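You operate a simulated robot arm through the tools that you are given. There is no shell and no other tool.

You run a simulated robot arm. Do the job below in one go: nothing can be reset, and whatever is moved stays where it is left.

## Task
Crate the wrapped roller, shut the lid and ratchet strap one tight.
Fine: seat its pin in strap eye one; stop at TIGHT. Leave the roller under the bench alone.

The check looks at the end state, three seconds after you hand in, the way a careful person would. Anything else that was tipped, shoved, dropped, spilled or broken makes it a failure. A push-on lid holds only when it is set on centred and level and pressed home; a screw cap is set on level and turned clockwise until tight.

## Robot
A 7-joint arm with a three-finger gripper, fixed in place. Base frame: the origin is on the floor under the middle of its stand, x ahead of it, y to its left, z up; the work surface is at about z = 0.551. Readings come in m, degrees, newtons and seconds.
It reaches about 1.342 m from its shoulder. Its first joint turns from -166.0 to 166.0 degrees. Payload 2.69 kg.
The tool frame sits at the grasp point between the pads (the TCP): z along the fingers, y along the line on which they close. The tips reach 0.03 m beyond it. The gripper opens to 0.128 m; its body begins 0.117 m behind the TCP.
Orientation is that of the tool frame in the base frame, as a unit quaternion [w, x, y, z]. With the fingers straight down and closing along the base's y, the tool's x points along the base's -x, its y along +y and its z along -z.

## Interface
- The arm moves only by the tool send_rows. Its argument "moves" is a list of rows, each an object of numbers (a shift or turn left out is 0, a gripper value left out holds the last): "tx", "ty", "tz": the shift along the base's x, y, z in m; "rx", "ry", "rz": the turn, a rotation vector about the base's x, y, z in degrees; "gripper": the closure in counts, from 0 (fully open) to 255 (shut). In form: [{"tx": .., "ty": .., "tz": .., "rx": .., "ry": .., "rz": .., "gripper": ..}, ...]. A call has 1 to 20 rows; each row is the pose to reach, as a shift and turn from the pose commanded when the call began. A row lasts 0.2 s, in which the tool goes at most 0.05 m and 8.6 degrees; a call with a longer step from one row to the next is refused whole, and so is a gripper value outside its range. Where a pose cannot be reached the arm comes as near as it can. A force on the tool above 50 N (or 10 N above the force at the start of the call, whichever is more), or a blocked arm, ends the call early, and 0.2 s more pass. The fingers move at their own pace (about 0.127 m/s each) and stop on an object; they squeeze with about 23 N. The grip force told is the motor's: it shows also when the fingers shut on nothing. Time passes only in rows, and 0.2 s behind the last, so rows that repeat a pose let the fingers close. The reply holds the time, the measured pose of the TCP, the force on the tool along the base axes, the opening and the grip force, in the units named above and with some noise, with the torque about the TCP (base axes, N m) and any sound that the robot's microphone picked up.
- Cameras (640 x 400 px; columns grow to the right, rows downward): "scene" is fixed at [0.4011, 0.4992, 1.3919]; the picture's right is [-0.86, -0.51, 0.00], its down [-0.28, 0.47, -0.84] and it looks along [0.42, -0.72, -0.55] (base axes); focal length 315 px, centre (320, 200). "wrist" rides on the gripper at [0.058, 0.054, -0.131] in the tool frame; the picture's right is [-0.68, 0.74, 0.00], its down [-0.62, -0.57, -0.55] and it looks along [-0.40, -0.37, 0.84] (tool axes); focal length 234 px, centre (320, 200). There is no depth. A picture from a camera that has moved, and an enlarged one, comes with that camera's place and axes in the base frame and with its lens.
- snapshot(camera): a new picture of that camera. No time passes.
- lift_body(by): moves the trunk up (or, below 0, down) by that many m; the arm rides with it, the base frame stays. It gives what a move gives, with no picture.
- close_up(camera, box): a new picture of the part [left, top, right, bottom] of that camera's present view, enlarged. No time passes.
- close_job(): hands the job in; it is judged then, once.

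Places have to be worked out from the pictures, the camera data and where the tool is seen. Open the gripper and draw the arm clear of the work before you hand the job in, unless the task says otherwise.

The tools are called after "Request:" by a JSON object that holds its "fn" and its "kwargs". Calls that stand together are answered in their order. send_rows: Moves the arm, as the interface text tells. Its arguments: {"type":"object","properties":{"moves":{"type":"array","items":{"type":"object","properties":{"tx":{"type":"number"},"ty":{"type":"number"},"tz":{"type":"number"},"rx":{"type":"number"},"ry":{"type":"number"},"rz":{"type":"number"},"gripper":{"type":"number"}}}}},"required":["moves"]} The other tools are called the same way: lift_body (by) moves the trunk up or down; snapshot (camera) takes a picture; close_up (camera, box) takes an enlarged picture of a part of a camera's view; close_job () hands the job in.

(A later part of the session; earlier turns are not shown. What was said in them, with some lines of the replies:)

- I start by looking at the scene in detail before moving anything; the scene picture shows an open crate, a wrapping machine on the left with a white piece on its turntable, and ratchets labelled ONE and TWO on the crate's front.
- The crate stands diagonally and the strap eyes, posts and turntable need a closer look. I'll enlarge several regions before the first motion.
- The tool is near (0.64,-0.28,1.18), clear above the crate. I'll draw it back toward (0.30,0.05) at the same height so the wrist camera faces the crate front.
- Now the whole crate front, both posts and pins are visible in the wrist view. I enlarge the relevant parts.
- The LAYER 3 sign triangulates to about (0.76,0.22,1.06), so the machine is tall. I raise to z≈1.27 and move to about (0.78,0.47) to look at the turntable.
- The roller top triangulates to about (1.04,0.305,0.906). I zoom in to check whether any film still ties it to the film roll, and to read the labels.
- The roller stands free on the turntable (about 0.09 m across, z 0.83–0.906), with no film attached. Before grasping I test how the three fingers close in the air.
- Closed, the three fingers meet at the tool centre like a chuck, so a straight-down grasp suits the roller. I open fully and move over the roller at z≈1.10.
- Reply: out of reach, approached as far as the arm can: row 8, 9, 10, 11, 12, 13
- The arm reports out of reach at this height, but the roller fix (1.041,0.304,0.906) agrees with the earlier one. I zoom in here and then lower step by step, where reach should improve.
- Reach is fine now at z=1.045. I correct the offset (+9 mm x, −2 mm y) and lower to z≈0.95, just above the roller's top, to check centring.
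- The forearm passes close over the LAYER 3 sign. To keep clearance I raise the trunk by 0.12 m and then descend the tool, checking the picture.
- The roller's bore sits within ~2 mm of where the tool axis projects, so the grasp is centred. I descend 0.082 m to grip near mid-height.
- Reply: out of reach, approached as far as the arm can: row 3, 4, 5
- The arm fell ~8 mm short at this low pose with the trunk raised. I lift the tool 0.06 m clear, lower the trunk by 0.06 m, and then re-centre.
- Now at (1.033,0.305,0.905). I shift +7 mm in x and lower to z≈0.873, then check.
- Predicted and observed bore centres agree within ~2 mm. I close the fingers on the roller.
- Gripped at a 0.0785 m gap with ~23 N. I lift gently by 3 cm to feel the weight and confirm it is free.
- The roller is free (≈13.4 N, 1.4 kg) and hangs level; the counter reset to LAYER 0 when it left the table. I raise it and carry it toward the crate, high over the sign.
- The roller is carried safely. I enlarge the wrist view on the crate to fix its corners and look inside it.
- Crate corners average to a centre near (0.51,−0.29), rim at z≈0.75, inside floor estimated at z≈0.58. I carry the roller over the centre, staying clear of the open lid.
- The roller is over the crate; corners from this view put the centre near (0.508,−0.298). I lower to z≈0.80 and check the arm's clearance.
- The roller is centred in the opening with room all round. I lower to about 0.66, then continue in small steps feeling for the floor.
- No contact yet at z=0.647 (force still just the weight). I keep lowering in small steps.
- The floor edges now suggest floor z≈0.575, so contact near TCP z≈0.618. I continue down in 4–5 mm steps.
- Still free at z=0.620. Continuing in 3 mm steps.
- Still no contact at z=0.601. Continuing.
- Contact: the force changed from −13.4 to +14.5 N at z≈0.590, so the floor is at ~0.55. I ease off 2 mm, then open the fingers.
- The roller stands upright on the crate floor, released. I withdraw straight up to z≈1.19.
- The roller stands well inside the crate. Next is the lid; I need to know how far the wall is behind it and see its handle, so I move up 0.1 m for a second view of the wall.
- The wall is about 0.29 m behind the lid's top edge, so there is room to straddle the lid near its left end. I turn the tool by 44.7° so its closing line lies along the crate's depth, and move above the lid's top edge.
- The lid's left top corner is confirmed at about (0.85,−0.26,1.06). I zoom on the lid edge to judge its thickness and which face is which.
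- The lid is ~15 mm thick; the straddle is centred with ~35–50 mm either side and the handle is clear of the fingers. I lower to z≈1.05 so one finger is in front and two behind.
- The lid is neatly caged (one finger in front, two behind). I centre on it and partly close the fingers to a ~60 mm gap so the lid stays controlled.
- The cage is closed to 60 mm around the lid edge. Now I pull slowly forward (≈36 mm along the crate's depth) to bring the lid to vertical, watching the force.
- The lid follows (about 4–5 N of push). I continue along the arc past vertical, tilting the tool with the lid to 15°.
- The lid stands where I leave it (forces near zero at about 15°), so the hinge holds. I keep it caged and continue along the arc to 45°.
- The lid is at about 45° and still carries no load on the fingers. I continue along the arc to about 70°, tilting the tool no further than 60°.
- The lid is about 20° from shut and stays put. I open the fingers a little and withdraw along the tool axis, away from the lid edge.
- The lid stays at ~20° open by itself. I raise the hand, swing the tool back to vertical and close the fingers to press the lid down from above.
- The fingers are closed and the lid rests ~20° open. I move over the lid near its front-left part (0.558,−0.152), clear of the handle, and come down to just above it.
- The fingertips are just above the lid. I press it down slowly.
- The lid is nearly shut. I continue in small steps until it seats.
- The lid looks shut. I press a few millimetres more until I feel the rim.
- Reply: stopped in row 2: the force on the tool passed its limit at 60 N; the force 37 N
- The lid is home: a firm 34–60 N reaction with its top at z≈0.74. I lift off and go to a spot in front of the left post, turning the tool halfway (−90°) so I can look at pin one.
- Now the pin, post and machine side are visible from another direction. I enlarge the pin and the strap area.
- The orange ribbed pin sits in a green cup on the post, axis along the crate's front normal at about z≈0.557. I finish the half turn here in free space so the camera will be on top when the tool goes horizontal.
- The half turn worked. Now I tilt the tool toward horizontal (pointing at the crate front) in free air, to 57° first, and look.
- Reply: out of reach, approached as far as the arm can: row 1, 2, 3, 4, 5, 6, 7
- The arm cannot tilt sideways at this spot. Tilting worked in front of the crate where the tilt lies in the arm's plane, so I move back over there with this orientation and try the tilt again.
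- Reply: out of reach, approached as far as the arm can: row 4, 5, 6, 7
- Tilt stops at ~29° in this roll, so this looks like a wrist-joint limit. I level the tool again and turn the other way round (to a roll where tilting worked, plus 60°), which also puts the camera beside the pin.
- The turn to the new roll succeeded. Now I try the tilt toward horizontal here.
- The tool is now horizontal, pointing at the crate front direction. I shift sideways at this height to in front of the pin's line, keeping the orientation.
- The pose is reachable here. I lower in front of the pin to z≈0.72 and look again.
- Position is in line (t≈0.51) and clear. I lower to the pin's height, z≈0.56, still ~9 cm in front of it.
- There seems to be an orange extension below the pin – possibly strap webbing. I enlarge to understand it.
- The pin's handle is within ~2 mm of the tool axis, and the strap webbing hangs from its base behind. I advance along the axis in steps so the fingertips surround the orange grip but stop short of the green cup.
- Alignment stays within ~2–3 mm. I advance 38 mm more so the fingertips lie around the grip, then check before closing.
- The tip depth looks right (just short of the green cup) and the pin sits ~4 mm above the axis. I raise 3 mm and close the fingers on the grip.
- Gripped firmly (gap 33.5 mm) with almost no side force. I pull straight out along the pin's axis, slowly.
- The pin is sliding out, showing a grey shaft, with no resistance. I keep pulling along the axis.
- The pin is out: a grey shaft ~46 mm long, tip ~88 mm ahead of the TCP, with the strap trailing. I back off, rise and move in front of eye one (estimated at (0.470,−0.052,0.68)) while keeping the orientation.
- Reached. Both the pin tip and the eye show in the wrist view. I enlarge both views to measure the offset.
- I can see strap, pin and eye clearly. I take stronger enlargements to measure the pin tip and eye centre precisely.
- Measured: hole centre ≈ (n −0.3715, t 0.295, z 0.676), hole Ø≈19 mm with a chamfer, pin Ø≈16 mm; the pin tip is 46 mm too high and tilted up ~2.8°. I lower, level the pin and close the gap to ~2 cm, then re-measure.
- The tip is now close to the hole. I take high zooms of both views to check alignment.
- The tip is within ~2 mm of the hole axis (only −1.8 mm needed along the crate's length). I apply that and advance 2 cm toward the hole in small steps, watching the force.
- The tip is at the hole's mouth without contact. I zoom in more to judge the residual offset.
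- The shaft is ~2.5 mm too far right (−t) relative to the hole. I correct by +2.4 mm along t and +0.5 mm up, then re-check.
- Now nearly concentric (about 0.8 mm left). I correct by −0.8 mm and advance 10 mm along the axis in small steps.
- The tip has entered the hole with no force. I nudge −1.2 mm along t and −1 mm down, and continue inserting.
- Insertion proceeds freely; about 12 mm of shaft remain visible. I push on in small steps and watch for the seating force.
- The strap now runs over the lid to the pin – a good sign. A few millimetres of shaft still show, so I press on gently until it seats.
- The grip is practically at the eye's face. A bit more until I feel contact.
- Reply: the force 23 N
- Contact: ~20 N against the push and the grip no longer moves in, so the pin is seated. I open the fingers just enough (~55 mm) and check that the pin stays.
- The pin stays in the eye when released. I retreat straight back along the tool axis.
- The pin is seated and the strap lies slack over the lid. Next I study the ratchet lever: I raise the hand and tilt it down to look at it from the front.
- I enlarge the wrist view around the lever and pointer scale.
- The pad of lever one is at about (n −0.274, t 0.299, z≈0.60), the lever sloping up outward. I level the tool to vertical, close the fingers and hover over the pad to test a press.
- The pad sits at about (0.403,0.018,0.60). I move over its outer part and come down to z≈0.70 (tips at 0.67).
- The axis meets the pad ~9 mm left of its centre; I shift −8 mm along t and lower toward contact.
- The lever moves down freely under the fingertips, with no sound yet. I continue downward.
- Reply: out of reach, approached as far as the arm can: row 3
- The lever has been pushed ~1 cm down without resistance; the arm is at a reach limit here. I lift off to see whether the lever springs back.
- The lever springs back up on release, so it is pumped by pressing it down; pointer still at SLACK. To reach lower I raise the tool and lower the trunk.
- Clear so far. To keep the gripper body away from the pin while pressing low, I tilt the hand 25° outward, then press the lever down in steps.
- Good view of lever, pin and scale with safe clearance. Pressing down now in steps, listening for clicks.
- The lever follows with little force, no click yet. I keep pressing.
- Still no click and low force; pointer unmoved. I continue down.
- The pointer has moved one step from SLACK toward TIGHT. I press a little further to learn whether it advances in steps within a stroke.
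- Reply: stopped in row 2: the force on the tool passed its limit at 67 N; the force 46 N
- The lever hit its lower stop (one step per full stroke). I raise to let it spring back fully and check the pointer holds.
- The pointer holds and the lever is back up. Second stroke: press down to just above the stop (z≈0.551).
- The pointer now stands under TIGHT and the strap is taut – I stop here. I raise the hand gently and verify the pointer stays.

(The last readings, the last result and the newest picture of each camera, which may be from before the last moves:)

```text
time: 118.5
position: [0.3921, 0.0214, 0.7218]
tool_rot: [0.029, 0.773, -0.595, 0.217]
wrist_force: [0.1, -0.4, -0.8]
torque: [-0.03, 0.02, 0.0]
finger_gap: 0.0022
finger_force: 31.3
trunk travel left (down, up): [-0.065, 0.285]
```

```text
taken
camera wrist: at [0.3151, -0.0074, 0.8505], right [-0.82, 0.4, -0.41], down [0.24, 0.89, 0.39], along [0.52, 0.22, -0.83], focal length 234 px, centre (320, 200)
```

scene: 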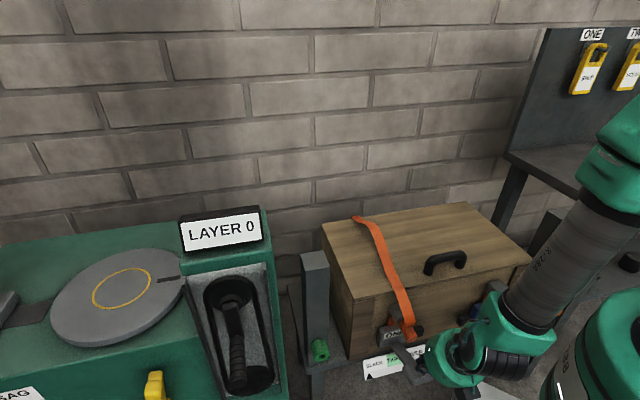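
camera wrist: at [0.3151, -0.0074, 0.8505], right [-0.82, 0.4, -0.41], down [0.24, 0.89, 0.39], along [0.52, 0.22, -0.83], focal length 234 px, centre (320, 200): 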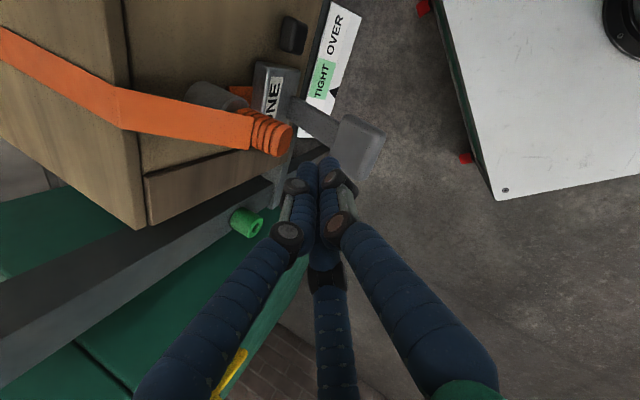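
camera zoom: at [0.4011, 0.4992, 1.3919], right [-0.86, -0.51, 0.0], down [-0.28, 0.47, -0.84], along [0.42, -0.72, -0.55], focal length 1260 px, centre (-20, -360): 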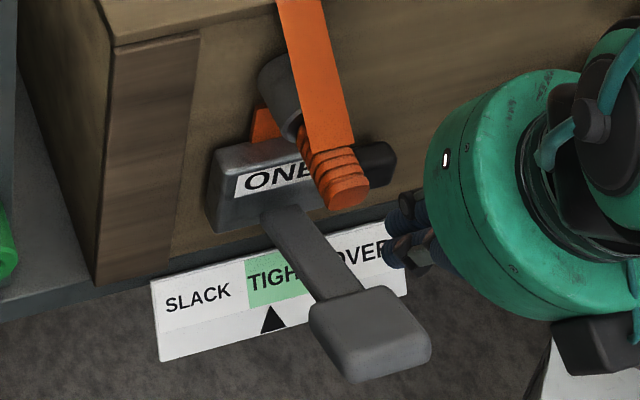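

Pointer remains at TIGHT with the lever sprung back. I take closer looks at the pointer, pin seating and lid.

Request:
{"fn": "close_up", "kwargs": {"camera": "wrist", "box": [230, 0, 390, 170]}}

Request:
{"fn": "close_up", "kwargs": {"camera": "scene", "box": [375, 300, 425, 350]}}

Request:
{"fn": "close_up", "kwargs": {"camera": "scene", "box": [300, 180, 560, 350]}}

```text
2.35 times, centred on (310, 85) of wrist
camera zoom: at [0.3151, -0.0074, 0.8505], right [-0.82, 0.4, -0.41], down [0.24, 0.89, 0.39], along [0.52, 0.22, -0.83], focal length 551 px, centre (344, 471)
```

zoom: 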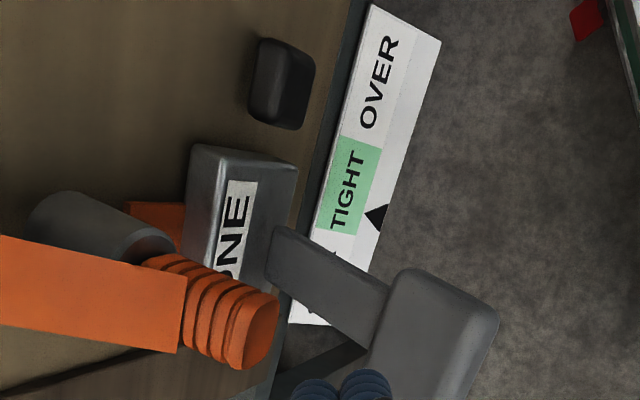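

```text
8.00 times, centred on (400, 325) of scene
camera zoom: at [0.4011, 0.4992, 1.3919], right [-0.86, -0.51, 0.0], down [-0.28, 0.47, -0.84], along [0.42, -0.72, -0.55], focal length 2520 px, centre (-320, -800)
```

zoom: 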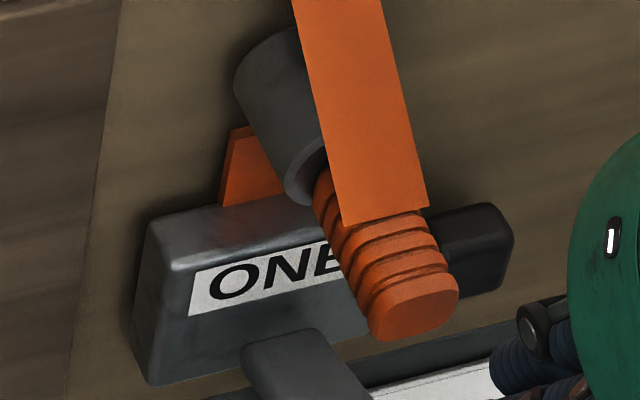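

```text
2.35 times, centred on (430, 265) of scene
camera zoom: at [0.4011, 0.4992, 1.3919], right [-0.86, -0.51, 0.0], down [-0.28, 0.47, -0.84], along [0.42, -0.72, -0.55], focal length 741 px, centre (61, 47)
```

zoom: 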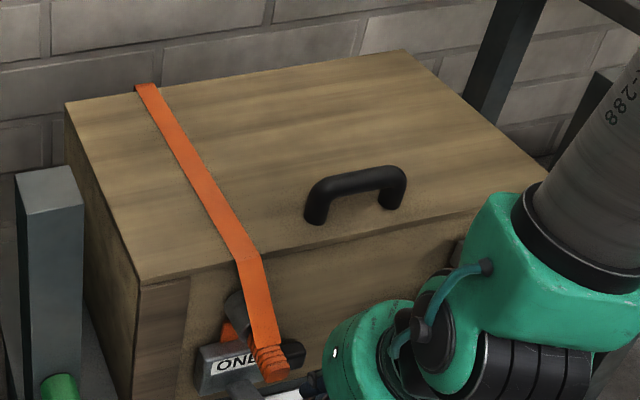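

Everything reads right: pointer inside the TIGHT band, strap taut over the shut lid, pin seated in eye one. I raise the trunk back and draw the arm up and clear, then open the gripper.

Request:
{"fn": "lift_body", "kwargs": {"by": 0.11}}

Request:
{"fn": "send_rows", "kwargs": {"moves": [{"tx": -0.005, "ty": 0.005, "tz": 0.04}, {"tx": -0.01, "ty": 0.01, "tz": 0.08}, {"tx": -0.01, "ty": 0.015, "tz": 0.12}, {"tx": -0.01, "ty": 0.02, "tz": 0.16}, {"tx": -0.01, "ty": 0.03, "tz": 0.2}, {"tx": -0.01, "ty": 0.04, "tz": 0.24, "gripper": 0}, {"tx": -0.01, "ty": 0.05, "tz": 0.27, "gripper": 0}, {"tx": -0.01, "ty": 0.06, "tz": 0.29, "gripper": 0}]}}

Request:
{"fn": "snapshot", "kwargs": {"camera": "scene"}}

Request:
{"fn": "snapshot", "kwargs": {"camera": "wrist"}}

```text
time: 119.9
position: [0.393, 0.0197, 0.8314]
tool_rot: [0.03, 0.774, -0.594, 0.217]
wrist_force: [0.4, 0.4, 0.6]
torque: [0.0, 0.0, 0.01]
finger_gap: 0.0019
finger_force: 31.6
trunk travel left (down, up): [-0.175, 0.175]
```

```text
time: 121.7
position: [0.381, 0.0816, 1.1223]
tool_rot: [0.03, 0.774, -0.595, 0.217]
wrist_force: [-0.7, 0.5, 0.0]
torque: [0.01, 0.01, 0.01]
finger_gap: 0.1278
finger_force: 0.0
trunk travel left (down, up): [-0.175, 0.175]
```

```text
taken
```

scene: 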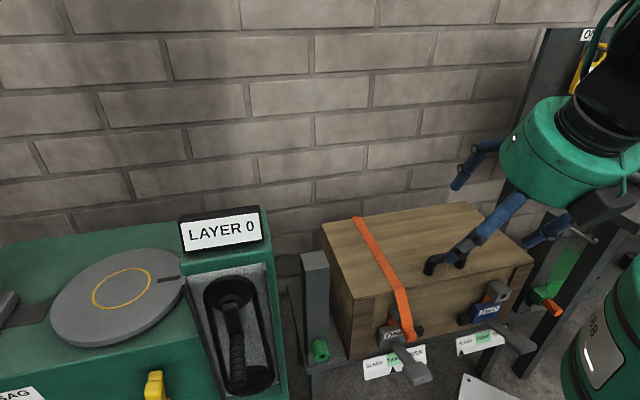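

```text
taken
camera wrist: at [0.3039, 0.0527, 1.2517], right [-0.82, 0.4, -0.41], down [0.24, 0.89, 0.39], along [0.52, 0.22, -0.83], focal length 234 px, centre (320, 200)
```

wrist: 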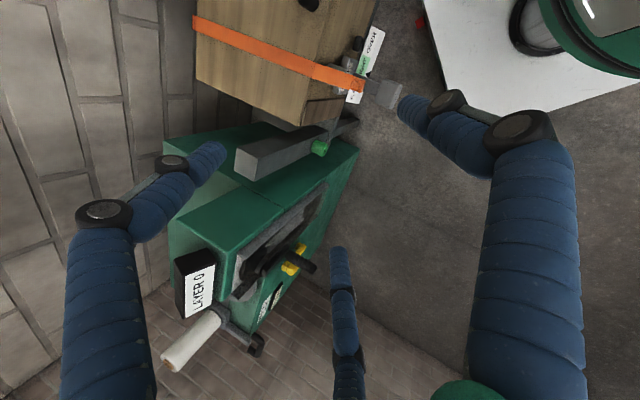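

The arm is clear with the gripper open. One last close look at the pointers before handing in.

Request:
{"fn": "close_up", "kwargs": {"camera": "scene", "box": [345, 280, 545, 395]}}

Request:
{"fn": "close_up", "kwargs": {"camera": "scene", "box": [345, 290, 465, 390]}}

```text
3.20 times, centred on (445, 338) of scene
camera zoom: at [0.4011, 0.4992, 1.3919], right [-0.86, -0.51, 0.0], down [-0.28, 0.47, -0.84], along [0.42, -0.72, -0.55], focal length 1008 px, centre (-80, -240)
```

zoom: 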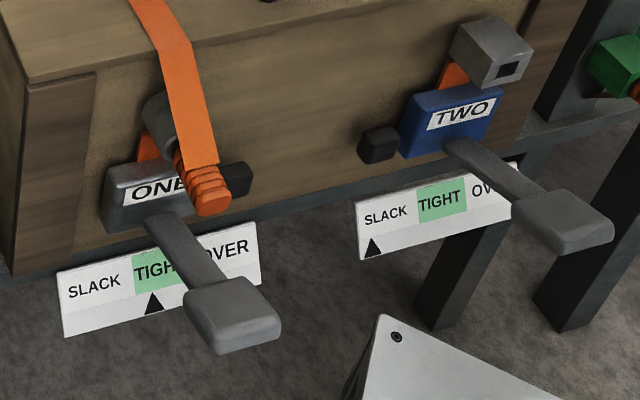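

```text
4.00 times, centred on (405, 340) of scene
camera zoom: at [0.4011, 0.4992, 1.3919], right [-0.86, -0.51, 0.0], down [-0.28, 0.47, -0.84], along [0.42, -0.72, -0.55], focal length 1260 px, centre (-20, -360)
```

zoom: 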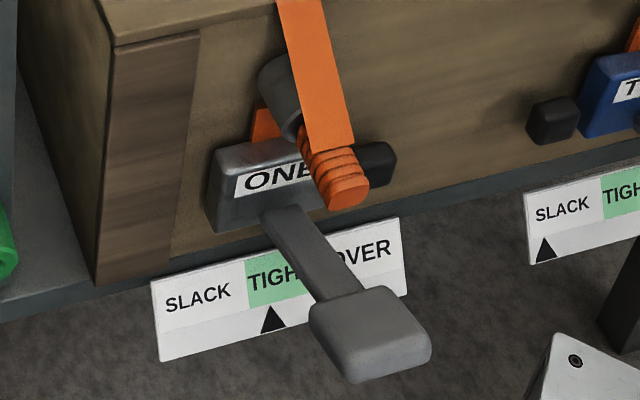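

Strap one's pointer is at TIGHT with its pin seated in eye one. Strap two is untouched at SLACK, the lid is shut over the roller, and the arm is clear. I hand the job in.

Request:
{"fn": "close_job", "kwargs": {}}

```text
The job is handed in.
```

The wrapped roller is in the crate, the lid is shut, and strap one is ratcheted to TIGHT. I handed the job in, but the check hasn't reported back yet.

- **Roller:** it stands upright near the middle of the crate floor. It was still upright when I withdrew the gripper, before closing the lid.
- **Lid:** I lowered it under control and pressed it until it met the rim. That last press, and one lever stroke described below, peaked at about 60 to 67 N and stopped the arm.
- **Strap one:** its pin went into eye one until it stopped against about 20 N of resistance, and it stayed there when released. Two lever strokes moved the pointer to TIGHT. On the first stroke I pressed the lever onto its lower stop. The pointer is about a quarter of the way into the green band, and it held after the lever sprang back.
- **Left alone:** I did not go near the roller under the bench, and strap two's pointer is still at SLACK.
- **Layer counter:** the wrapping machine's display dropped from LAYER 3 to LAYER 0 when I lifted the roller off its turntable.

I finished with the gripper open and the arm clear of the work.
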